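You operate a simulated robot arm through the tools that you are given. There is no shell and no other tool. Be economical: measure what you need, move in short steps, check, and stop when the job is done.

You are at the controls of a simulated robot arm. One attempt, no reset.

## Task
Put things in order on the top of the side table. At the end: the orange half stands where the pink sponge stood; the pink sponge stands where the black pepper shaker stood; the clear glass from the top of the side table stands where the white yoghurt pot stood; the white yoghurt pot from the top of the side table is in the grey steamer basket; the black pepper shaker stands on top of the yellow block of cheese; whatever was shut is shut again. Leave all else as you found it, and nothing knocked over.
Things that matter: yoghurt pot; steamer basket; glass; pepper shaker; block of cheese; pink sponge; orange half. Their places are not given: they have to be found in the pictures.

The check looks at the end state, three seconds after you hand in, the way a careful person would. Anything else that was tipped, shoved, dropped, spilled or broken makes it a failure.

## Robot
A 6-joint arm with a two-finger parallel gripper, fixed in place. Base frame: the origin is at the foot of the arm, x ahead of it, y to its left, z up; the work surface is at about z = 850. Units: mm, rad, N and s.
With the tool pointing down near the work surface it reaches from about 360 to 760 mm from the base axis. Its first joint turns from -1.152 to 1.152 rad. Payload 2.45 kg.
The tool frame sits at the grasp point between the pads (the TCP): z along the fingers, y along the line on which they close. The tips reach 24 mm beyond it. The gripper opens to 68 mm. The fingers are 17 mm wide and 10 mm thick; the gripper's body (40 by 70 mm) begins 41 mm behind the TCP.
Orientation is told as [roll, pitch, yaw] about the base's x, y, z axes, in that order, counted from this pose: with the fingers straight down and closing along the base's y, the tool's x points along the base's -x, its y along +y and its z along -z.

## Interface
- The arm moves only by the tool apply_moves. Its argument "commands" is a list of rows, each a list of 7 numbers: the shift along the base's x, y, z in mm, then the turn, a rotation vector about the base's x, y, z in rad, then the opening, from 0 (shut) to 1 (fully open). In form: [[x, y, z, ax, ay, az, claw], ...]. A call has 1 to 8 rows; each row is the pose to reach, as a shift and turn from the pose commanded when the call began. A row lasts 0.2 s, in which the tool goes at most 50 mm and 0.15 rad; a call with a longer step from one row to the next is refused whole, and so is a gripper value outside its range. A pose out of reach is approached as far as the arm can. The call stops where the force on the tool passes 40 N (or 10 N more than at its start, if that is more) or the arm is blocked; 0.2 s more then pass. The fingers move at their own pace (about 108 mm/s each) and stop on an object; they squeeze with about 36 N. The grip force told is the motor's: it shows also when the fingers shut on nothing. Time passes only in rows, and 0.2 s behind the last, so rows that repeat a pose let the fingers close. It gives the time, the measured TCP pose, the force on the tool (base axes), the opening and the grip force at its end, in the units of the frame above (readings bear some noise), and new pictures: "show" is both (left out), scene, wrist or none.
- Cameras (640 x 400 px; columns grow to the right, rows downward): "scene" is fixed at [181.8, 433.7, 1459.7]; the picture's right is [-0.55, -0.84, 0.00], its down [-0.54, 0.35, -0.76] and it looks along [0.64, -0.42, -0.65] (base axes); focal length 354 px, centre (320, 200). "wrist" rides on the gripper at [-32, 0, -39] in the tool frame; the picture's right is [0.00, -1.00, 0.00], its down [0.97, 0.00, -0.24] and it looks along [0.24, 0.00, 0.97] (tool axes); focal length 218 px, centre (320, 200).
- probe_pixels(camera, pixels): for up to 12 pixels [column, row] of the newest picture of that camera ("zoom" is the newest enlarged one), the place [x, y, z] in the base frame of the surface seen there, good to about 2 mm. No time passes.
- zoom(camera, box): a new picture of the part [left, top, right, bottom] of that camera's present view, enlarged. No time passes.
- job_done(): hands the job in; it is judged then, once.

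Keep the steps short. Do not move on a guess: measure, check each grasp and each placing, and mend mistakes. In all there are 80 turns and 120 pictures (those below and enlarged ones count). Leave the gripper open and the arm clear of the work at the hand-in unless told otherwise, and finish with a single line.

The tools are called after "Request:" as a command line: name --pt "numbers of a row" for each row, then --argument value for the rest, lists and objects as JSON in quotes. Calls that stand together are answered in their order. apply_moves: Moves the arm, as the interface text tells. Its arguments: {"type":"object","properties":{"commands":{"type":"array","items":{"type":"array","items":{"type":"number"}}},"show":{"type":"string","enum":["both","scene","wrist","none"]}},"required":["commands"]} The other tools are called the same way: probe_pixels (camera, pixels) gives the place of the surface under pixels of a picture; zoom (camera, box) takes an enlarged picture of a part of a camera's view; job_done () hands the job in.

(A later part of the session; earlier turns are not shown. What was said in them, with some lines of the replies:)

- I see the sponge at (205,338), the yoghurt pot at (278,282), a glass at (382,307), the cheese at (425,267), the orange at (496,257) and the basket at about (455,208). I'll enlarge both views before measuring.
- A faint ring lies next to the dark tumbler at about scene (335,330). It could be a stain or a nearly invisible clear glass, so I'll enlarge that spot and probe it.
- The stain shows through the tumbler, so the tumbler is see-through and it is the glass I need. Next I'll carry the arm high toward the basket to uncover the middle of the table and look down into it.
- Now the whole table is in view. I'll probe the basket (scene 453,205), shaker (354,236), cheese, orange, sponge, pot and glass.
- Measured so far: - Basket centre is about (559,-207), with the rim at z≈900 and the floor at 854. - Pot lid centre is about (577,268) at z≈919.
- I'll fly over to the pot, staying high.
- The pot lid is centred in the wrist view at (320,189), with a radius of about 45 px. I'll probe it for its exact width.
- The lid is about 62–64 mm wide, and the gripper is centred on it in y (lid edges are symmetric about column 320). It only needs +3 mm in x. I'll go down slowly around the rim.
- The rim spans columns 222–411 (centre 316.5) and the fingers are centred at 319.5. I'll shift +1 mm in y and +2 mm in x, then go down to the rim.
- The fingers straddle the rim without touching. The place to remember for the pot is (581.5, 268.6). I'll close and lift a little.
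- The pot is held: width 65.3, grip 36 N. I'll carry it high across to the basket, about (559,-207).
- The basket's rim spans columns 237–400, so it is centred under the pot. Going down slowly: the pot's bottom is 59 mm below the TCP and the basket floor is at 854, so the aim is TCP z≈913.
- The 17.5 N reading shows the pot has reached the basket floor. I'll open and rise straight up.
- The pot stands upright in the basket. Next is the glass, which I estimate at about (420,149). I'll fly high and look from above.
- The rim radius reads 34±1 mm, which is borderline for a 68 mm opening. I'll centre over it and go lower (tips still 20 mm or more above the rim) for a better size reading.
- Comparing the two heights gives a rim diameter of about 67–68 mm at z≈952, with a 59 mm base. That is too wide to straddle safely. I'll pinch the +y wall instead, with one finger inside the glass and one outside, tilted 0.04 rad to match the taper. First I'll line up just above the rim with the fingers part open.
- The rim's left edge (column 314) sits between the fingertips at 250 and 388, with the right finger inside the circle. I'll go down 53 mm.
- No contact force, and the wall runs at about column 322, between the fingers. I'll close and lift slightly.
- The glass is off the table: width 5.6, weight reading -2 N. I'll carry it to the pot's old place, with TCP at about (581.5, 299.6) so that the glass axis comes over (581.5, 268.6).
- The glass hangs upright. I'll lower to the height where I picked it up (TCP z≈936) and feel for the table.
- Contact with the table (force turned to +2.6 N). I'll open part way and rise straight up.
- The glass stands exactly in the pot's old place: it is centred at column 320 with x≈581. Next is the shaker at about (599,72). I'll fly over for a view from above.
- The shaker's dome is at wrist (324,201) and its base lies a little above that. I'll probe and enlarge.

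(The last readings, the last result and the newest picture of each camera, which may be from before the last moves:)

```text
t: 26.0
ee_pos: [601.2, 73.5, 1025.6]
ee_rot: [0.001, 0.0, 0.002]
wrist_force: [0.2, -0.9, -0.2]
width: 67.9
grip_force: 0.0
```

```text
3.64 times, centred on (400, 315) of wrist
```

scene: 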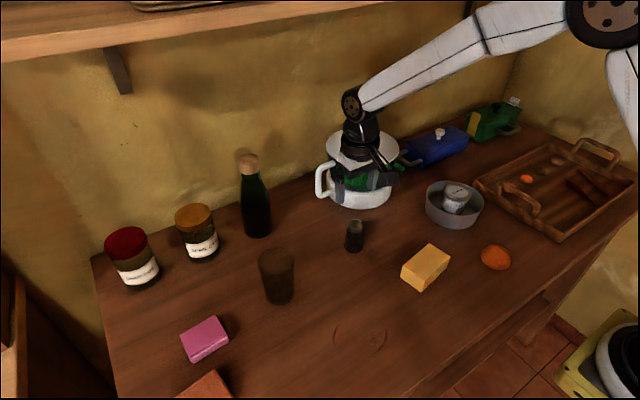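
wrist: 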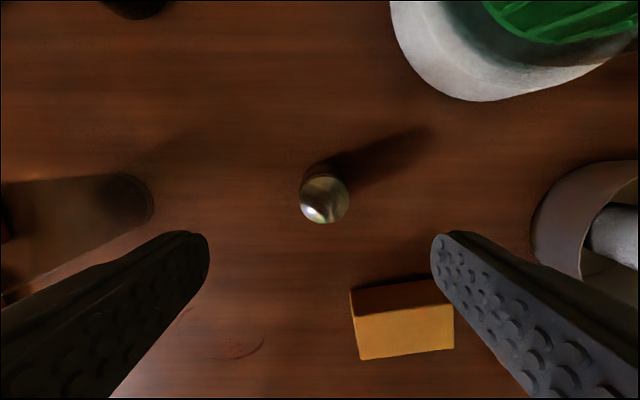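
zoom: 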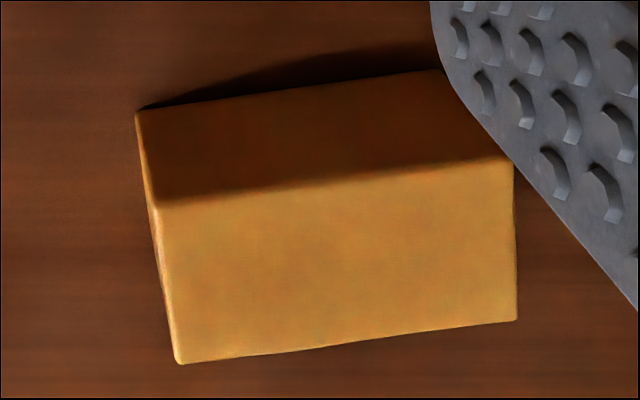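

The shaker is about 31 mm wide with its axis near (598,68.6) and its top at z≈931. I'll shift (-1.5,-3) and go down to TCP z=900 around the body.

Request:
apply_moves --pt "-1.5 -3 -40 0 0 0 1" --pt "-1.5 -3 -70 0 0 0 1" --pt "-1.5 -3 -100 0 0 0 1" --pt "-1.5 -3 -126 0 0 0 1" --pt "-1.5 -3 -126 0 0 0 1" --show "both"

```text
t: 27.2
ee_pos: [596.5, 68.0, 899.1]
ee_rot: [0.001, 0.0, 0.001]
wrist_force: [1.3, -0.1, -0.5]
width: 67.8
grip_force: 0.0
```

scene: 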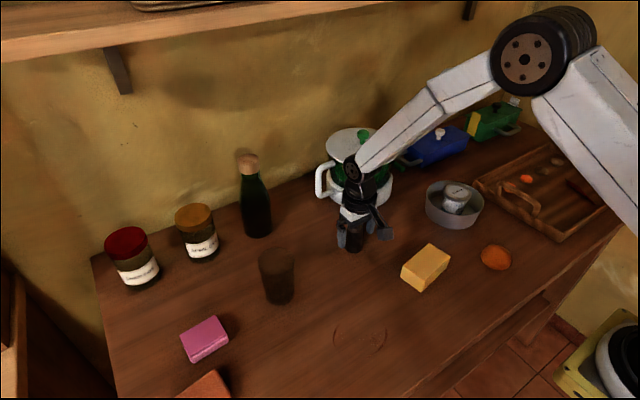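
wrist: 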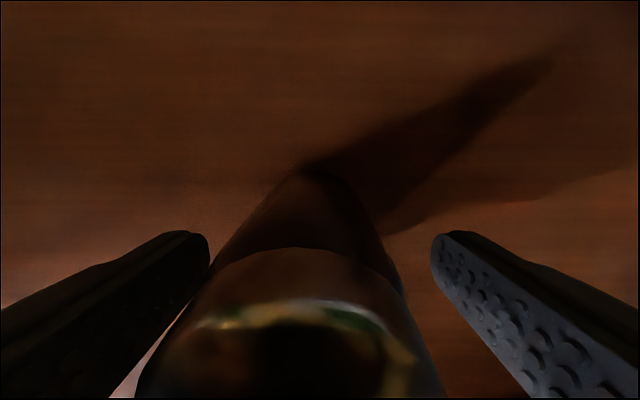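

The shaker sits slightly left of centre between the fingers (dome near column 287, very close to the camera), about 2 mm toward +y. I'll nudge +2 mm and grip.

Request:
apply_moves --pt "0 2 0 0 0 0 1" --pt "0 2 0 0 0 0 0.4" --pt "0 2 0 0 0 0 0.3" --pt "0 2 0 0 0 0 0" --pt "0 2 0 0 0 0 0" --pt "0 2 20 0 0 0 0" --pt "0 2 60 0 0 0 0" --pt "0 2 100 0 0 0 0" --show "both"

```text
t: 29.0
ee_pos: [596.4, 70.3, 998.5]
ee_rot: [-0.001, 0.001, 0.004]
wrist_force: [-0.1, -0.8, -0.3]
width: 36.6
grip_force: 35.2
```

scene: 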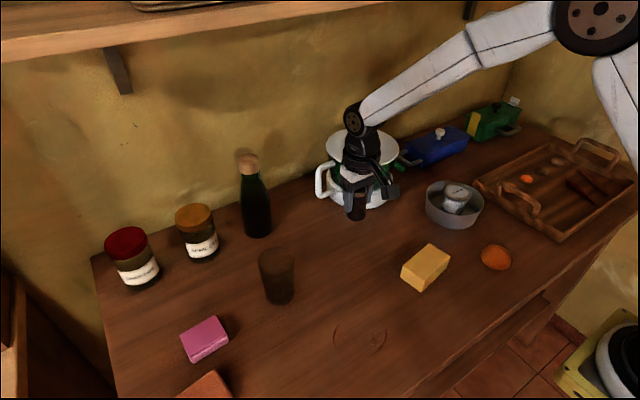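
wrist: 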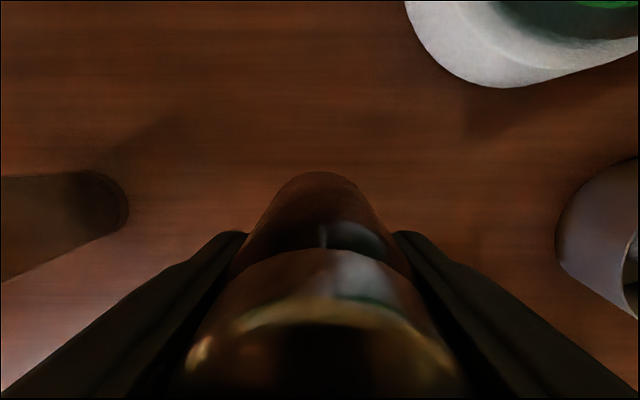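

The shaker is held (width 36.6); its place to remember is (598, 70.6). The cheese's top centre is about (460,-12), top at z≈889, roughly 52×93 mm. I'll carry the shaker over it.

Request:
apply_moves --pt "-30 -18 10 0 0 0 0" --pt "-65 -39 10 0 0 0 0" --pt "-100 -60 10 0 0 0 0" --pt "-130 -78 10 0 0 0 0" --pt "-138 -82.6 0 0 0 0 0" --pt "-138 -82.6 -20 0 0 0 0" --show "both"

Request:
zoom --camera "scene" --box '[350, 190, 510, 300]'

```text
t: 30.4
ee_pos: [461.1, -12.8, 977.3]
ee_rot: [0.002, 0.0, 0.003]
wrist_force: [0.4, -0.5, -0.8]
width: 36.7
grip_force: 35.8
```

scene: 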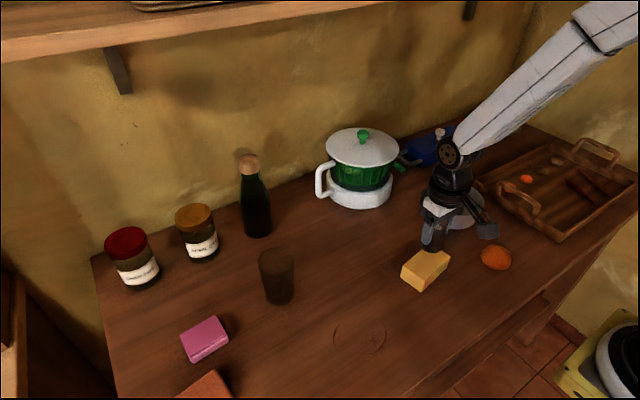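
wrist: 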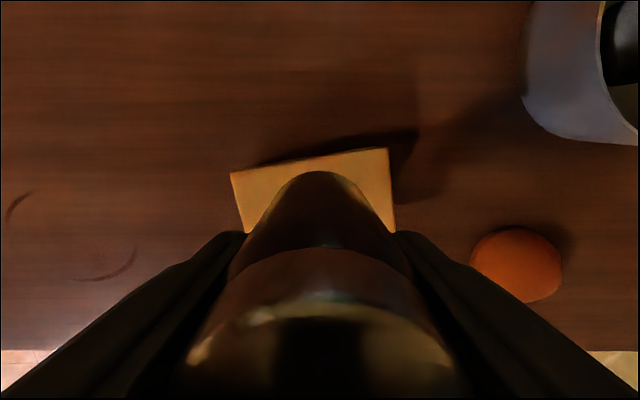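

```text
3.64 times, centred on (430, 245) of scene
```

zoom: 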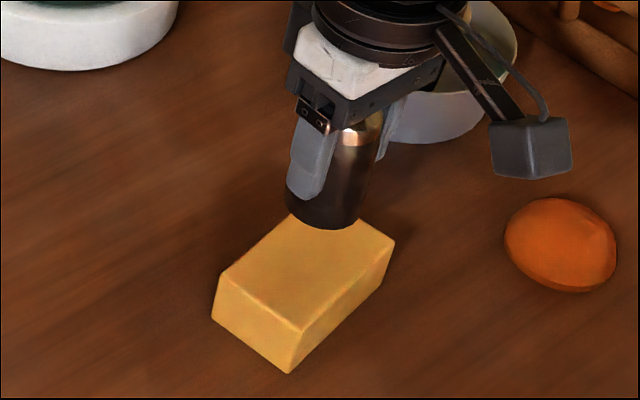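

The shaker is over the cheese: its far edge is at rows 150–174, about 25 mm ahead of the axis, and centred within 2 mm in y. I'll lower gently until contact at TCP z≈938.

Request:
apply_moves --pt "-1 1 -20 0 0 0 0" --pt "-1 1 -34 0 0 0 0" --pt "-1 1 -39 0 0 0 0" --show "none"

Request:
apply_moves --pt "0 0 -1.5 0 0 0 0" --pt "0 0 -3 0 0 0 0" --show "scene"

Request:
zoom --camera "scene" --box '[350, 190, 510, 300]'

```text
t: 31.2
ee_pos: [459.5, -11.8, 939.1]
ee_rot: [-0.001, 0.002, -0.002]
wrist_force: [0.2, -0.6, -1.2]
width: 36.9
grip_force: 36.3
```

```text
t: 31.8
ee_pos: [458.8, -11.9, 938.4]
ee_rot: [0.0, -0.005, 0.002]
wrist_force: [-5.9, 4.3, 31.8]
width: 36.6
grip_force: 35.7
```

scene: 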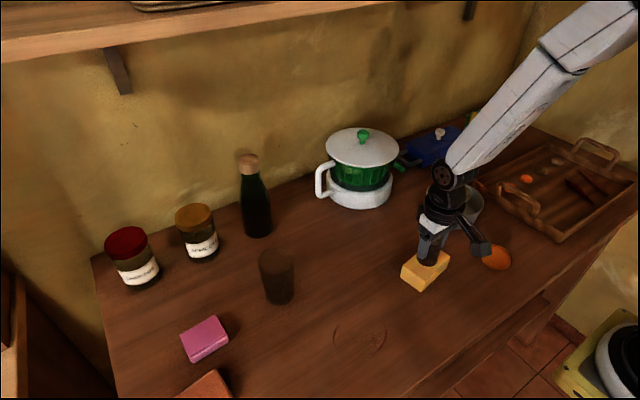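

```text
3.64 times, centred on (430, 245) of scene
```

zoom: 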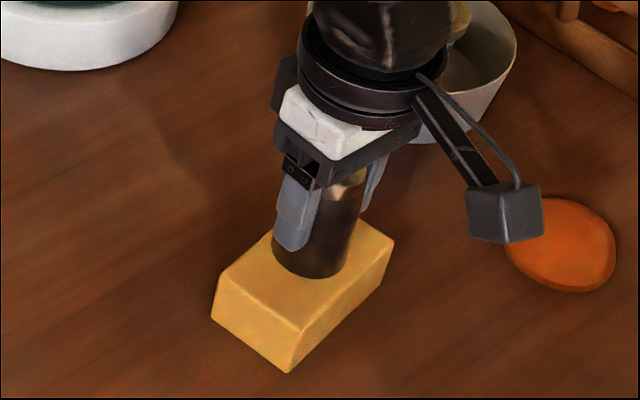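

Contact (31.8 N) and the base sits fully on the cheese. I'll relax 1.5 mm, open and rise.

Request:
apply_moves --pt "0 0 2 0 0 0 0" --pt "0 0 2 0 0 0 0.7" --pt "0 0 2 0 0 0 1" --pt "0 0 20 0 0 0 1" --pt "0 0 60 0 0 0 1" --pt "0 0 105 0 0 0 1" --show "both"

Request:
zoom --camera "scene" --box '[350, 190, 510, 300]'

```text
t: 33.2
ee_pos: [456.7, -11.1, 1042.0]
ee_rot: [0.001, 0.0, 0.002]
wrist_force: [0.2, 0.9, 0.6]
width: 67.9
grip_force: 0.0
```

scene: 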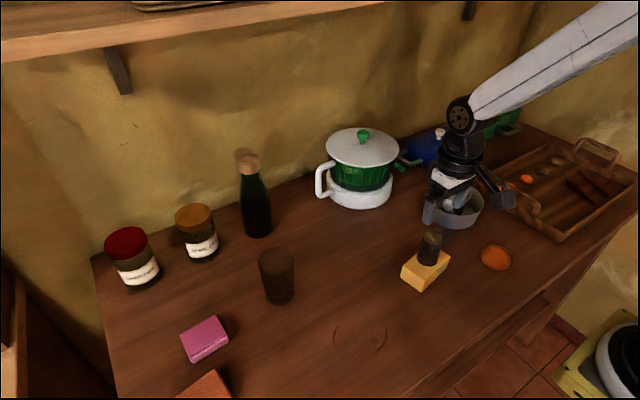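
wrist: 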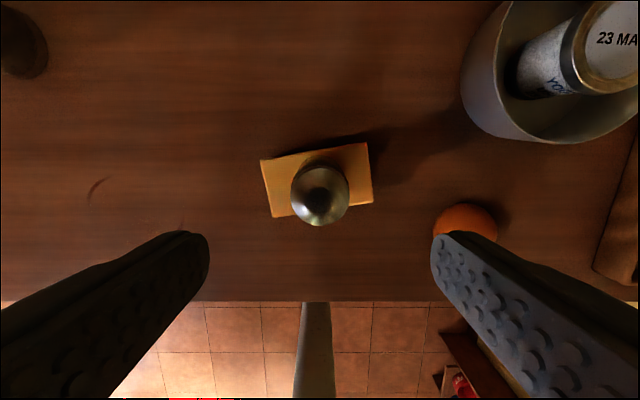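

```text
3.64 times, centred on (430, 245) of scene
```

zoom: 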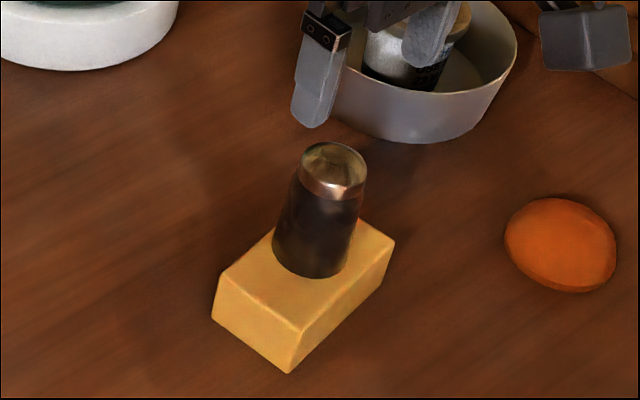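

The shaker stands upright on the cheese, and the cheese hasn't moved. Next is the sponge (about 62×43 mm at (555,428)). I'll grip its 43 mm side, which needs a quarter turn, so I'll turn while flying over high up.

Request:
apply_moves --pt "10 46 10 0 0 0.14 1" --pt "20 92 10 0 0 0.28 1" --pt "30 138 10 0 0 0.42 1" --pt "40 184 10 0 0 0.56 1" --pt "50 230 10 0 0 0.7 1" --pt "60 276 10 0 0 0.84 1" --pt "70 322 10 0 0 0.98 1" --pt "80 368 10 0 0 1.12 1" --show "none"

Request:
apply_moves --pt "8 35 0 0 0 0.14 1" --pt "16 71 0 0 0 0.28 1" --pt "16 71 0 0 0 0.42 1" --pt "16 71 0 0 0 0.4508 1" --show "both"

```text
t: 35.0
ee_pos: [540.0, 358.2, 1052.6]
ee_rot: [0.0, 0.0, 1.123]
wrist_force: [0.0, 0.5, 0.5]
width: 68.2
grip_force: 0.0
```

```text
t: 36.0
ee_pos: [555.3, 428.4, 1051.3]
ee_rot: [0.001, 0.001, 1.573]
wrist_force: [-0.2, 0.1, -1.2]
width: 68.1
grip_force: 0.1
```

scene: 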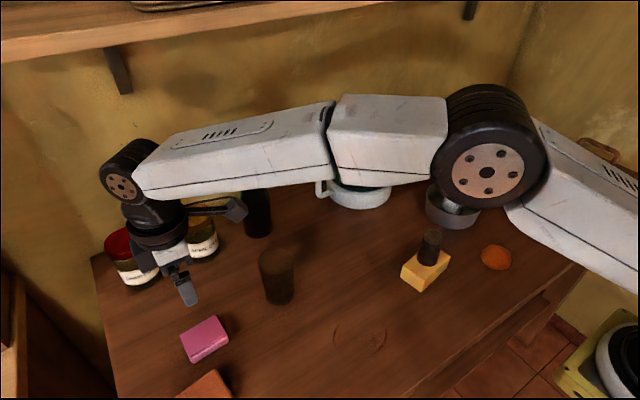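
wrist: 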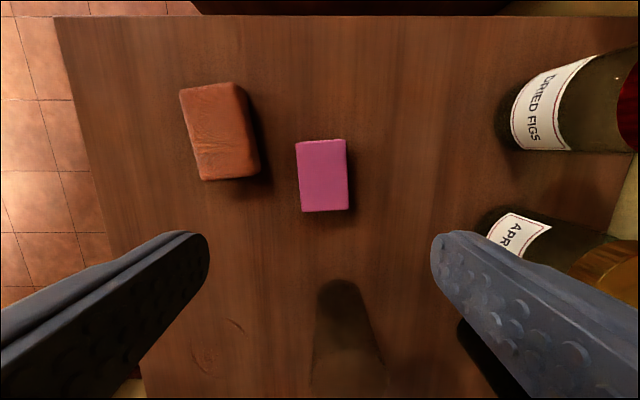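

The sponge is at wrist (323,175), its long side along y. I'll probe its corners.

Request:
probe_pixels --camera "wrist" --pixels '[[323, 176], [299, 146], [345, 143], [347, 207], [304, 208], [300, 176], [345, 176], [323, 144], [323, 208]]'

Request:
zoom --camera "wrist" --box '[270, 125, 380, 225]'

```text
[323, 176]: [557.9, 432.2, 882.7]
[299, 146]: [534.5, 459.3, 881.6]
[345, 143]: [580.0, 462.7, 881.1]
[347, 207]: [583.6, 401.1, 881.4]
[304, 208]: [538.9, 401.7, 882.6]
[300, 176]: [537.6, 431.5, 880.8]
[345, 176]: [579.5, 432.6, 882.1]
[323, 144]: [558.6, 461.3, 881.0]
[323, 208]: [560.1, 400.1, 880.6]
```

```text
4.00 times, centred on (325, 175) of wrist
```

zoom: 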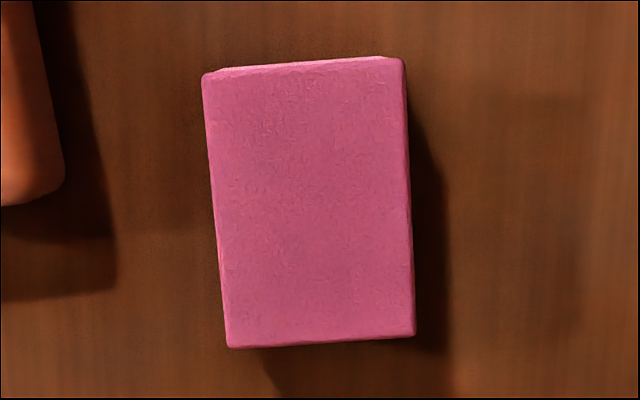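

The sponge centre is (559,431.5), top at z≈882, and it is turned 0.065 rad. I'll align and descend to TCP z=880 (tips 5 mm above the table) with the fingers slightly narrowed to stay clear of the brown block.

Request:
apply_moves --pt "4 3.5 -40 0 0 0.065 0.9" --pt "4 3.5 -80 0 0 0.065 0.9" --pt "4 3.5 -115 0 0 0.065 0.9" --pt "4 3.5 -115 0 0 0.065 0.9" --show "wrist"

```text
t: 37.0
ee_pos: [559.8, 430.1, 937.3]
ee_rot: [0.0, -0.001, 1.636]
wrist_force: [-0.2, 0.7, 0.2]
width: 61.1
grip_force: 0.0
```

wrist: 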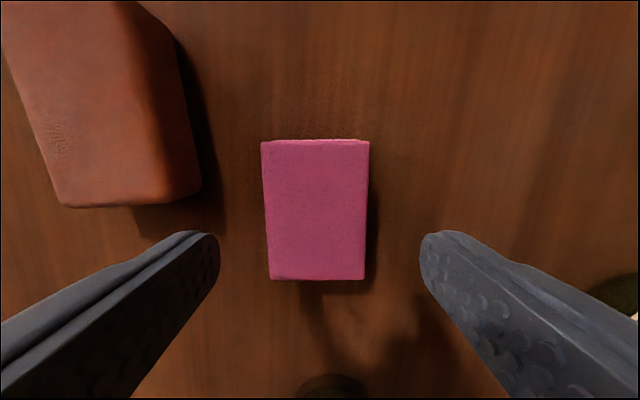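

Aligned. I'll go down, close, and lift a little.

Request:
apply_moves --pt "-1.5 0 -30 0 0 0 0.9" --pt "-1.5 0 -50 0 0 0 0.9" --pt "-1.5 0 -58 0 0 0 0.9" --pt "-1.5 0 -58 0 0 0 0.9" --show "wrist"

Request:
apply_moves --pt "0 0 0 0 0 0 0" --pt "0 0 0 0 0 0 0" --pt "0 0 0 0 0 0 0" --pt "0 0 20 0 0 0 0" --pt "0 0 60 0 0 0 0" --pt "0 0 100 0 0 0 0" --show "both"

```text
t: 38.0
ee_pos: [558.4, 430.2, 880.0]
ee_rot: [0.0, 0.002, 1.636]
wrist_force: [0.2, -0.3, -0.4]
width: 61.3
grip_force: 0.1
```

wrist: 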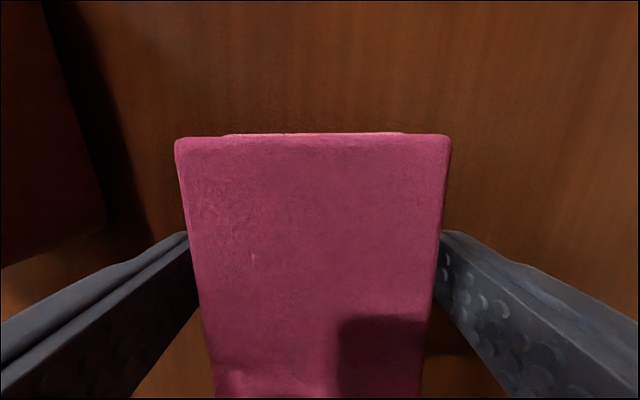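

```text
t: 39.4
ee_pos: [557.0, 435.3, 981.8]
ee_rot: [-0.001, -0.001, 1.637]
wrist_force: [0.4, 0.7, -0.1]
width: 48.7
grip_force: 36.3
```

scene: 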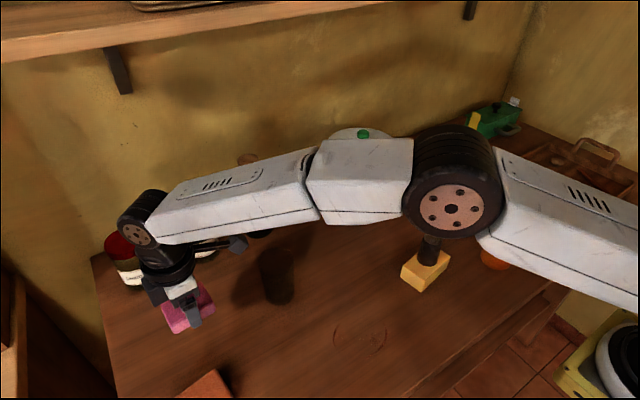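
wrist: 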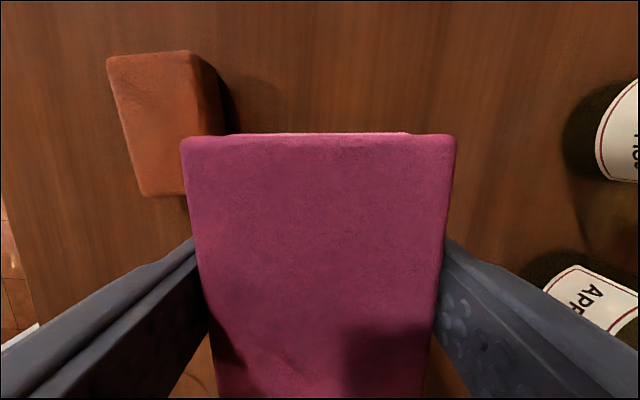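

The sponge is held (48.7 wide). I'll raise it well above the glass and carry it to the shaker's old place (598, 70.6).

Request:
apply_moves --pt "0 0 45 0 0 0 0" --pt "4 -25 75 0 0 0 0" --pt "9 -73 75 0 0 0 0" --pt "15 -121 75 0 0 0 0" --pt "20 -170 75 0 0 0 0" --pt "26 -219 75 0 0 0 0" --pt "31 -268 75 0 0 0 0" --pt "37 -316 75 0 0 0 0" --show "none"

Request:
apply_moves --pt "3.5 -40 0 0 0 0 0" --pt "3.5 -45.6 -40 0 0 0 0" --pt "3.5 -45.6 -80 0 0 0 0" --pt "3.5 -45.6 -120 0 0 0 0" --pt "3.5 -45.6 -150 0 0 0 0" --show "both"

```text
t: 41.2
ee_pos: [594.3, 113.4, 1054.1]
ee_rot: [-0.001, -0.001, 1.637]
wrist_force: [-0.1, -0.5, -0.2]
width: 48.9
grip_force: 36.4
```

```text
t: 42.4
ee_pos: [597.4, 68.6, 899.5]
ee_rot: [0.001, -0.002, 1.638]
wrist_force: [-0.9, -0.6, -0.9]
width: 48.8
grip_force: 36.2
```

scene: 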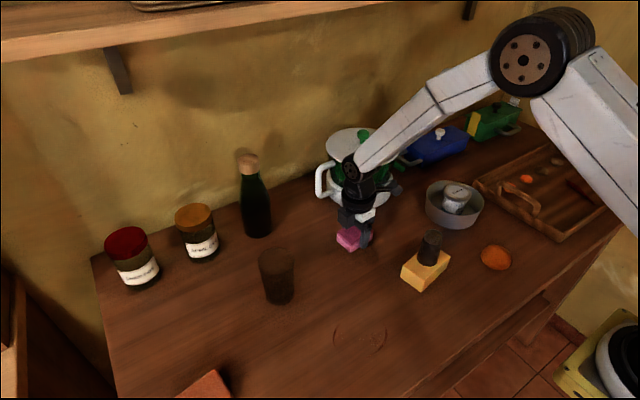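
wrist: 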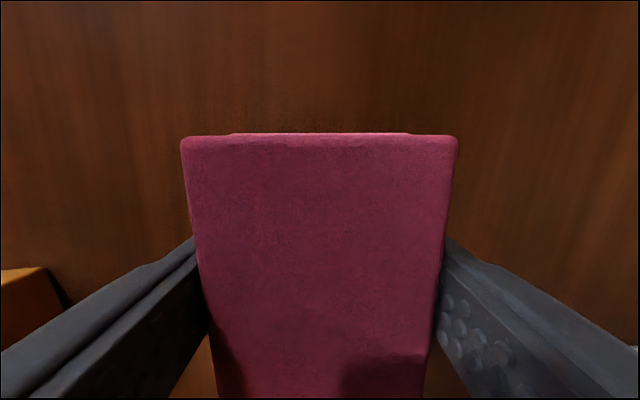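

The sponge hangs just above the spot. I'll lower gently to table contact at TCP z≈880.

Request:
apply_moves --pt "0 0 -10 0 0 0 0" --pt "0 0 -18 0 0 0 0" --pt "0 0 -22 0 0 0 0" --pt "0 0 -24 0 0 0 0" --show "scene"

```text
t: 43.4
ee_pos: [598.5, 69.9, 879.5]
ee_rot: [0.0, 0.001, 1.636]
wrist_force: [-1.2, -0.7, 4.2]
width: 48.6
grip_force: 36.0
```

scene: 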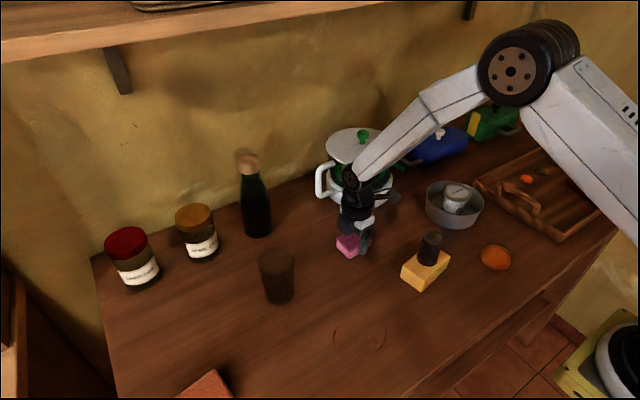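

Contact (4 N). I'll open and rise.

Request:
apply_moves --pt "0 0 0 0 0 0 0.9" --pt "0 0 0 0 0 0 1" --pt "0 0 25 0 0 0 1" --pt "0 0 70 0 0 0 1" --pt "0 0 115 0 0 0 1" --pt "0 0 160 0 0 0 1" --show "both"

Request:
probe_pixels --camera "wrist" --pixels '[[320, 176]]'

```text
t: 44.8
ee_pos: [595.3, 69.8, 1039.0]
ee_rot: [-0.001, 0.0, 1.636]
wrist_force: [-0.5, -0.3, 0.3]
width: 67.9
grip_force: 0.1
```

scene: 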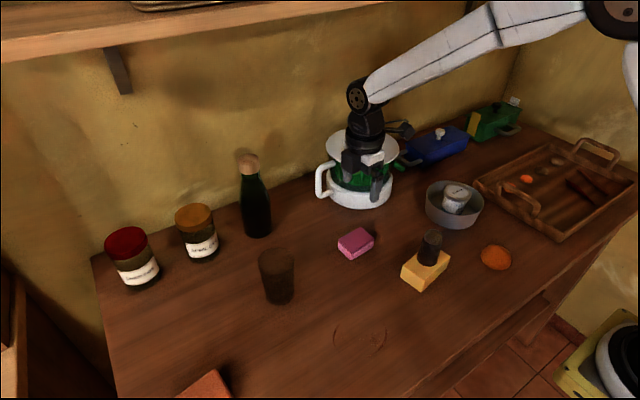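
wrist: 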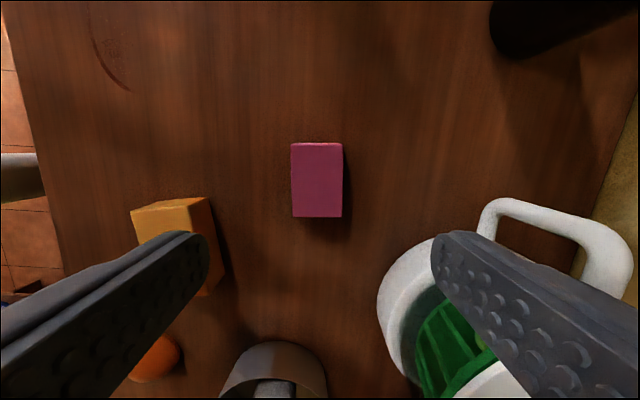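

```text
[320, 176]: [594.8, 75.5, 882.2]
```

The sponge stands at about (596,71), where the shaker was. Next is the orange half near (405,-168). I'll turn back a quarter turn and fly over it.

Request:
apply_moves --pt "-22 -27 0 0 0 -0.148 1" --pt "-44 -54 0 0 0 -0.296 1" --pt "-66 -81 0 0 0 -0.444 1" --pt "-88 -108 0 0 0 -0.592 1" --pt "-110 -135 0 0 0 -0.74 1" --pt "-132 -162 0 0 0 -0.888 1" --pt "-154 -189 0 0 0 -1.036 1" --pt "-176 -216 0 0 0 -1.184 1" --show "none"

Request:
apply_moves --pt "-10 -12 0 0 0 -0.148 1" --pt "-17 -22 0 0 0 -0.296 1" --pt "-17 -22 -30 0 0 -0.444 1" --pt "-17 -22 -60 0 0 -0.452 1" --show "both"

```text
t: 46.6
ee_pos: [421.8, -145.4, 1043.2]
ee_rot: [0.001, -0.001, 0.449]
wrist_force: [-0.6, 0.2, -0.5]
width: 68.0
grip_force: 0.1
```

```text
t: 47.6
ee_pos: [405.6, -167.5, 980.1]
ee_rot: [-0.001, 0.0, -0.001]
wrist_force: [0.1, 0.2, -0.1]
width: 68.0
grip_force: 0.0
```

scene: 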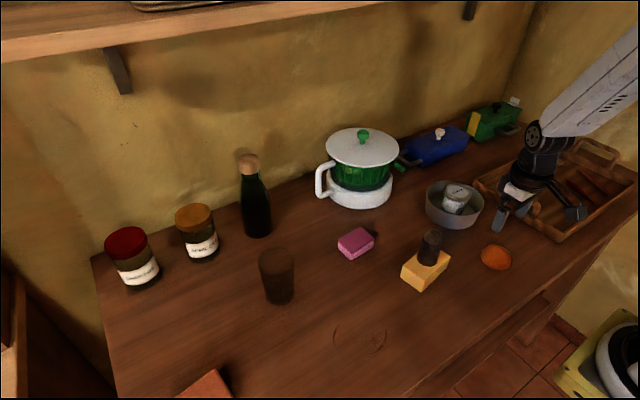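
wrist: 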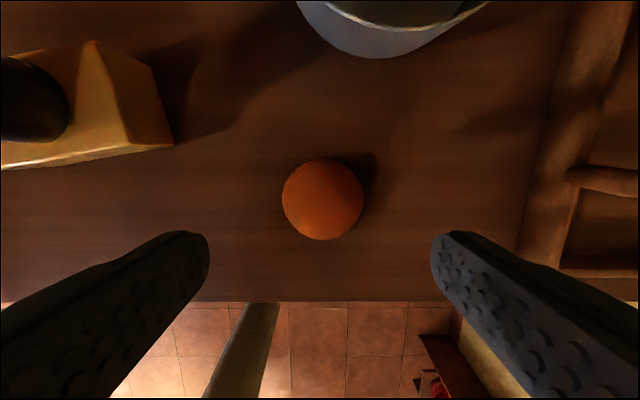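

Request:
zoom --camera "wrist" --box '[260, 140, 390, 250]'

Request:
zoom --camera "scene" --box '[465, 225, 530, 285]'

Request:
probe_pixels --camera "wrist" --pixels '[[322, 199], [284, 199], [361, 199], [322, 160], [322, 238], [290, 199], [355, 199]]'

Request:
probe_pixels --camera "scene" --pixels '[[496, 268], [496, 266], [483, 260], [510, 260], [496, 250]]'

```text
3.64 times, centred on (325, 195) of wrist
```

zoom: 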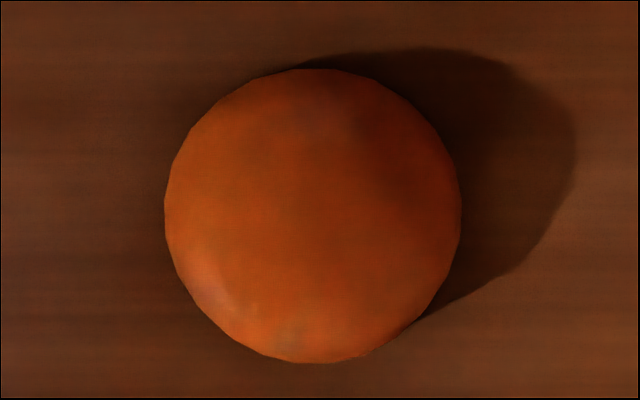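

```text
6.67 times, centred on (498, 255) of scene
```

zoom: 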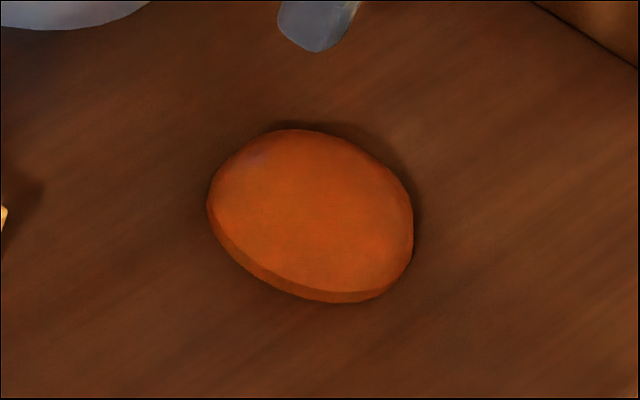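

```text
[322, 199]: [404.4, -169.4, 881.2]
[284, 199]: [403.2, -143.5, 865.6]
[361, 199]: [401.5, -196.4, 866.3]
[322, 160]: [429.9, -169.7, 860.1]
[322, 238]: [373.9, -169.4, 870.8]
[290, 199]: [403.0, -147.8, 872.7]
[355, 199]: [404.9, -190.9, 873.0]
```

```text
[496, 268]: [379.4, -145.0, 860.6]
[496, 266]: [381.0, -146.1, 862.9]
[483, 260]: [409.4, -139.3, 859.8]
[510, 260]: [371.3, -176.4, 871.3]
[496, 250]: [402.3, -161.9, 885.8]
```

The orange's widest part is about 55 mm near z≈860, centred at (401.5,-170). I'll descend to TCP z=877 (tips 2–3 mm above the table).

Request:
apply_moves --pt "-4 -2 -40 0 0 0 1" --pt "-4 -2 -75 0 0 0 1" --pt "-4 -2 -95 0 0 0 1" --pt "-4 -2 -103 0 0 0 1" --pt "-4 -2 -103 0 0 0 1" --show "both"

```text
t: 48.8
ee_pos: [400.8, -170.1, 876.4]
ee_rot: [0.001, 0.0, 0.0]
wrist_force: [-0.3, -0.1, -0.2]
width: 67.9
grip_force: 0.0
```

scene: 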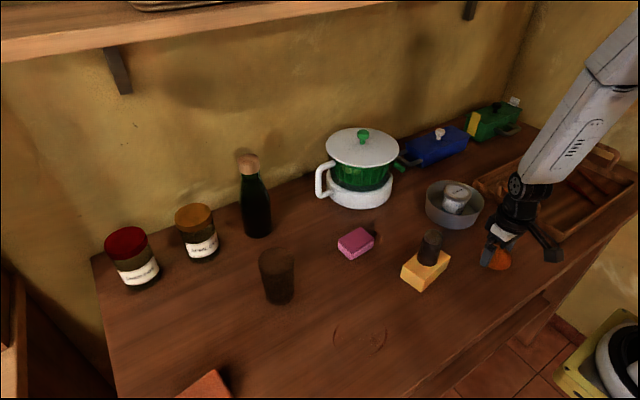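
wrist: 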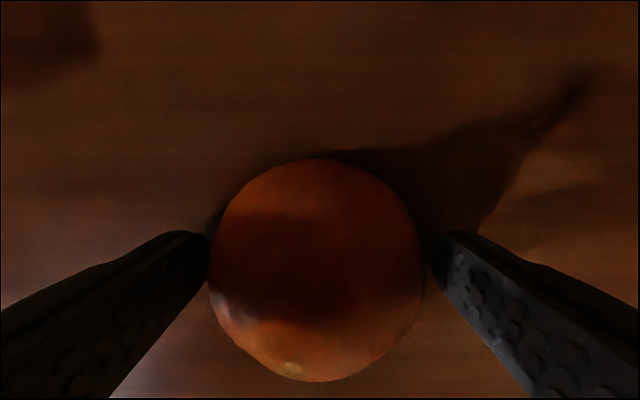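

The orange is between the fingers, centred in y and about 1.5 mm toward the base. I'll nudge, close and lift a little.

Request:
apply_moves --pt "-1.5 0 0 0 0 0 1" --pt "-1.5 0 0 0 0 0 0" --pt "-1.5 0 0 0 0 0 0" --pt "-1.5 0 0 0 0 0 0" --pt "-1.5 0 15 0 0 0 0" --pt "-1.5 0 30 0 0 0 0" --show "both"

Request:
zoom --camera "scene" --box '[450, 200, 570, 290]'

```text
t: 50.2
ee_pos: [398.0, -168.4, 908.0]
ee_rot: [0.0, -0.001, 0.0]
wrist_force: [-0.9, -0.5, -0.7]
width: 60.1
grip_force: 35.6
```

scene: 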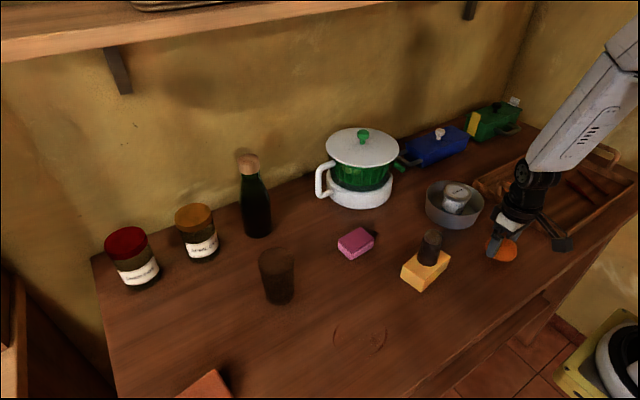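
wrist: 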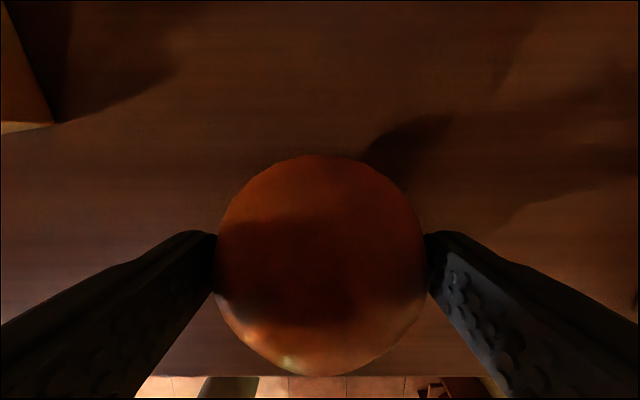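

```text
4.44 times, centred on (510, 245) of scene
```

zoom: 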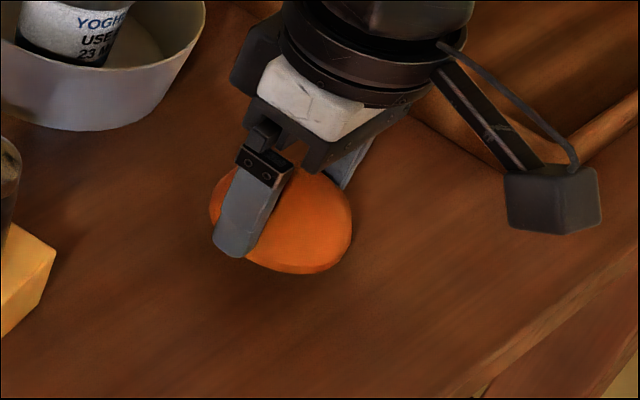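

Held (60.1 wide) and level. I'll lift high and carry it to the sponge's old place (558.5, 431.5).

Request:
apply_moves --pt "0 0 45 0 0 0 0" --pt "0 0 90 0 0 0 0" --pt "3 12 135 0 0 0 0" --pt "14 54 150 0 0 0 0" --pt "26 99 150 0 0 0 0" --pt "38 144 150 0 0 0 0" --pt "50 189 150 0 0 0 0" --pt "62 234 150 0 0 0 0" --show "none"

Request:
apply_moves --pt "12 46 0 0 0 0 0" --pt "24 92 0 0 0 0 0" --pt "36 138 0 0 0 0 0" --pt "48 184 0 0 0 0 0" --pt "60 230 0 0 0 0 0" --pt "72 276 0 0 0 0 0" --pt "84 322 0 0 0 0 0" --pt "96 366 0 0 0 0 0" --show "both"

```text
t: 52.0
ee_pos: [458.9, 66.8, 1057.5]
ee_rot: [0.0, 0.001, 0.0]
wrist_force: [0.0, 0.7, 0.0]
width: 60.2
grip_force: 36.4
```

```text
t: 53.8
ee_pos: [558.3, 426.7, 1056.5]
ee_rot: [-0.002, 0.003, 0.0]
wrist_force: [0.1, -0.2, -1.2]
width: 60.0
grip_force: 36.1
```

scene: 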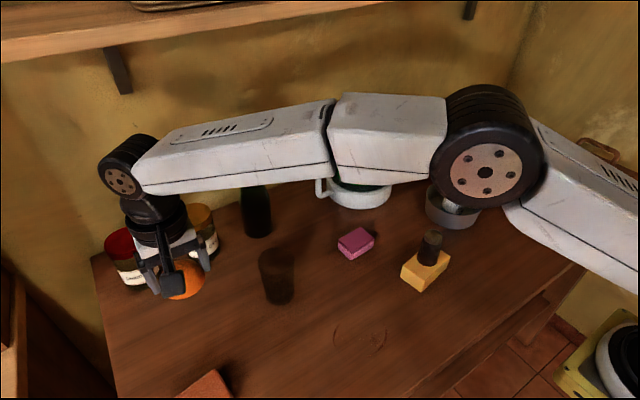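
wrist: 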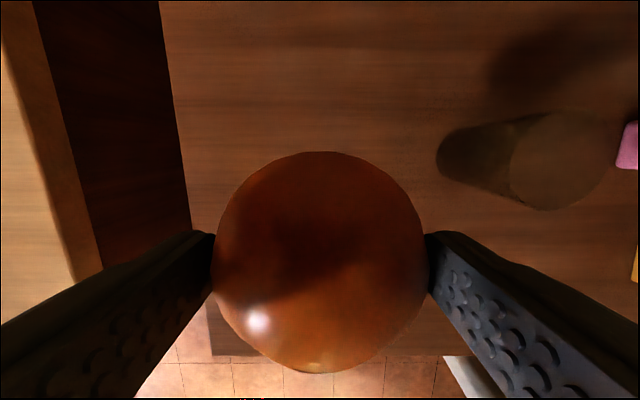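

I'll descend over (558.5,431.5), stop a little above the table, and check.

Request:
apply_moves --pt "1 1.5 -45 0 0 0 0" --pt "1 1.5 -90 0 0 0 0" --pt "1 1.5 -130 0 0 0 0" --pt "1 1.5 -160 0 0 0 0" --pt "1 1.5 -170 0 0 0 0" --pt "1 1.5 -170 0 0 0 0" --show "both"

Request:
apply_moves --pt "0 0 -5 0 0 0 0" --pt "0 0 -8 0 0 0 0" --pt "0 0 -10 0 0 0 0" --pt "0 0 -11 0 0 0 0" --show "scene"

```text
t: 55.2
ee_pos: [560.0, 428.5, 887.5]
ee_rot: [0.001, 0.002, -0.002]
wrist_force: [0.9, -0.6, -1.2]
width: 60.1
grip_force: 35.9
```

scene: 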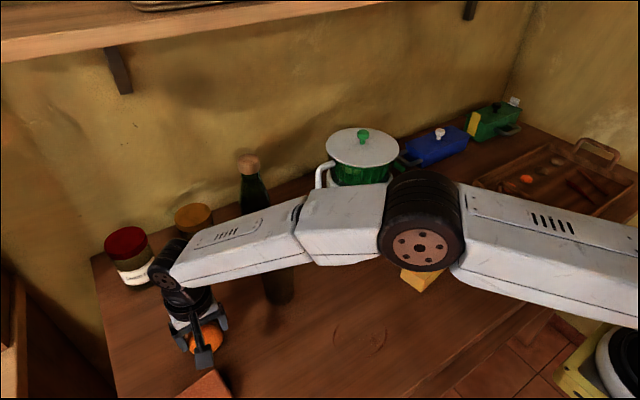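
wrist: 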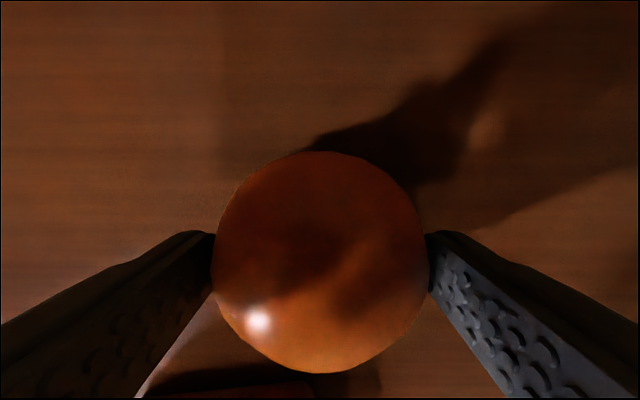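

```text
t: 56.2
ee_pos: [559.0, 430.0, 877.2]
ee_rot: [0.002, 0.0, 0.001]
wrist_force: [-0.3, -2.5, 7.6]
width: 60.0
grip_force: 36.1
```

scene: 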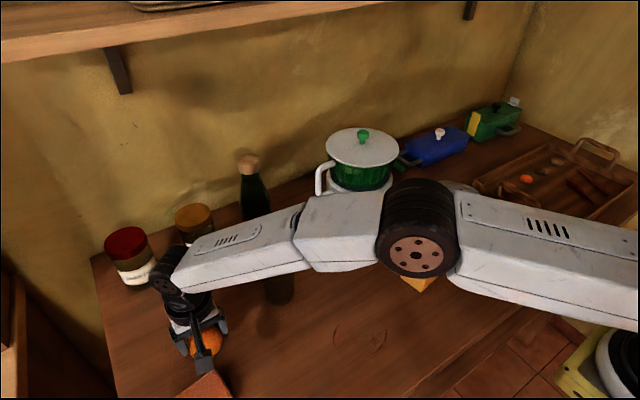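

Contact (7.6 N). I'll open, rise, and check everything, including the shaker under the elbow.

Request:
apply_moves --pt "0 0 0 0 0 0 1" --pt "0 0 0 0 0 0 1" --pt "0 0 25 0 0 0 1" --pt "0 0 70 0 0 0 1" --pt "0 0 115 0 0 0 1" --pt "0 0 160 0 0 0 1" --show "wrist"

Request:
probe_pixels --camera "wrist" --pixels '[[320, 190], [293, 190], [347, 190]]'

Request:
apply_moves --pt "-15 -45 30 0 0 0 1" --pt "-30 -92 60 0 0 0 1" --pt "-45 -139 80 0 0 0 1" --pt "-60 -186 100 0 0 0 1" --pt "-75 -233 110 0 0 0 1" --pt "-90 -280 120 0 0 0 1" --pt "-105 -327 125 0 0 0 1" --pt "-120 -374 130 0 0 0 1" --show "none"

Request:
apply_moves --pt "0 -48 0 0 0 0 1" --pt "0 -96 0 0 0 0 1" --pt "0 -144 0 0 0 0 1" --pt "0 -192 0 0 0 0 1" --pt "0 -230 0 0 0 0 1" --show "both"

Request:
zoom --camera "scene" --box '[150, 180, 500, 399]'

```text
t: 57.6
ee_pos: [558.3, 434.2, 1040.1]
ee_rot: [-0.001, 0.003, 0.0]
wrist_force: [-0.3, 0.3, -0.5]
width: 68.0
grip_force: 0.1
```

wrist: 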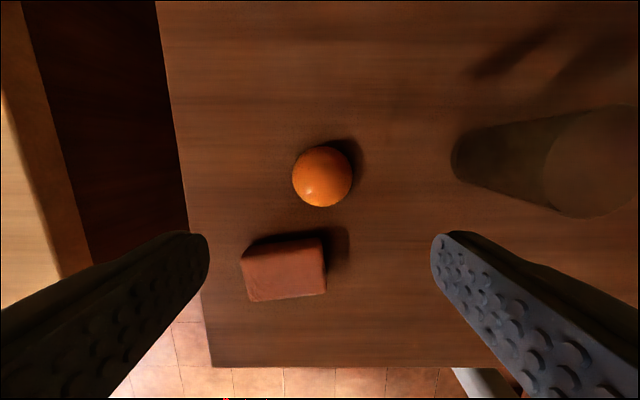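

```text
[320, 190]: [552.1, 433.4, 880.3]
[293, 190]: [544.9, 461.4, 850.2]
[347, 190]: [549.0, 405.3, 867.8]
```

```text
refused: row 1 steps farther than a row can; nothing moved
```

```text
t: 58.8
ee_pos: [563.0, 201.3, 1041.1]
ee_rot: [0.0, 0.001, 0.003]
wrist_force: [0.4, -0.9, -0.1]
width: 68.0
grip_force: 0.1
```

scene: 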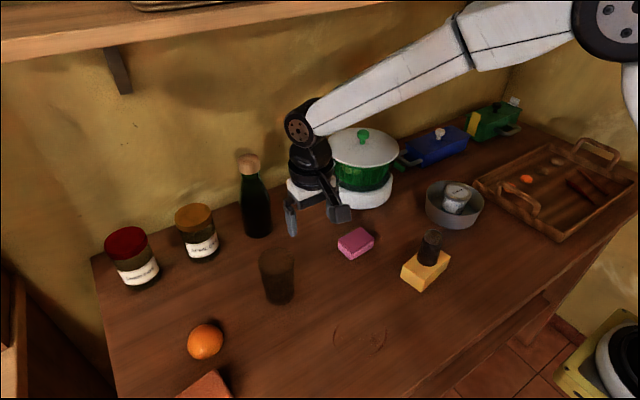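
wrist: 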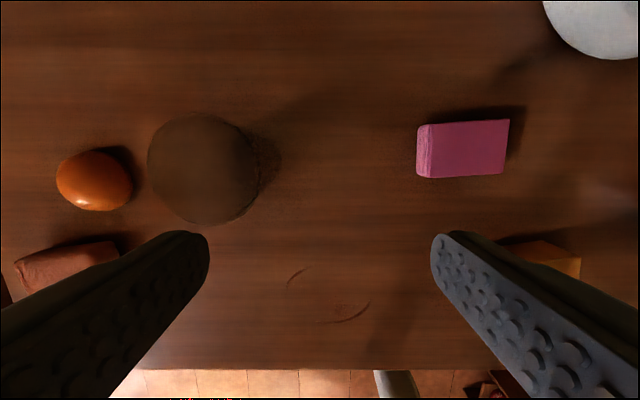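

```text
1.83 times, centred on (325, 290) of scene
```

zoom: 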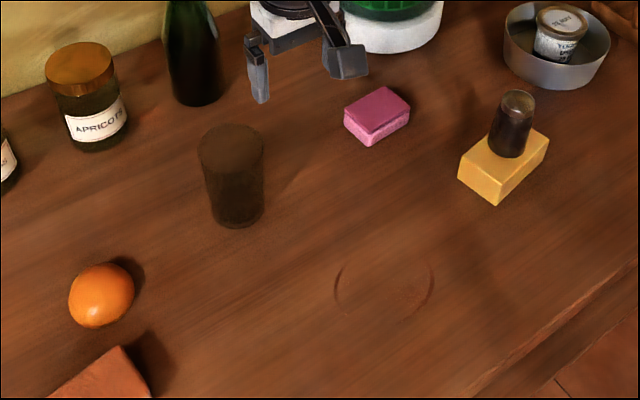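

All items are in place and upright, and nothing else has been disturbed. I'll move the open gripper up and clear.

Request:
apply_moves --pt "-25 0 35 0 0 0 1" --pt "-50 0 70 0 0 0 1" --pt "-75 0 105 0 0 0 1" --pt "-110 0 135 0 0 0 1" --pt "-145 0 150 0 0 0 1" --pt "-180 10 150 0 0 0 1" --show "scene"

```text
t: 60.2
ee_pos: [378.7, 211.6, 1185.0]
ee_rot: [0.0, 0.0, -0.002]
wrist_force: [0.0, 0.1, -0.8]
width: 68.1
grip_force: 0.0
```

scene: 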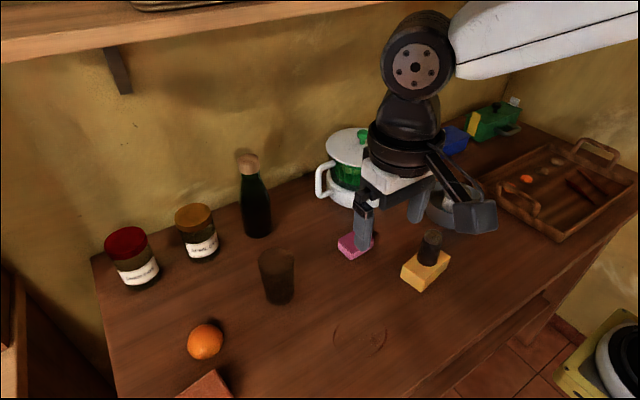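

The arm is clear and the gripper is open. I'll hand in.

Request:
job_done

```text
The job is handed in.
```

The job is handed in: the yoghurt pot is in the basket, the glass is where the pot stood, the pepper shaker is on the cheese, the sponge is where the shaker stood and the orange half is where the sponge stood; nothing had to be opened and nothing was knocked over.
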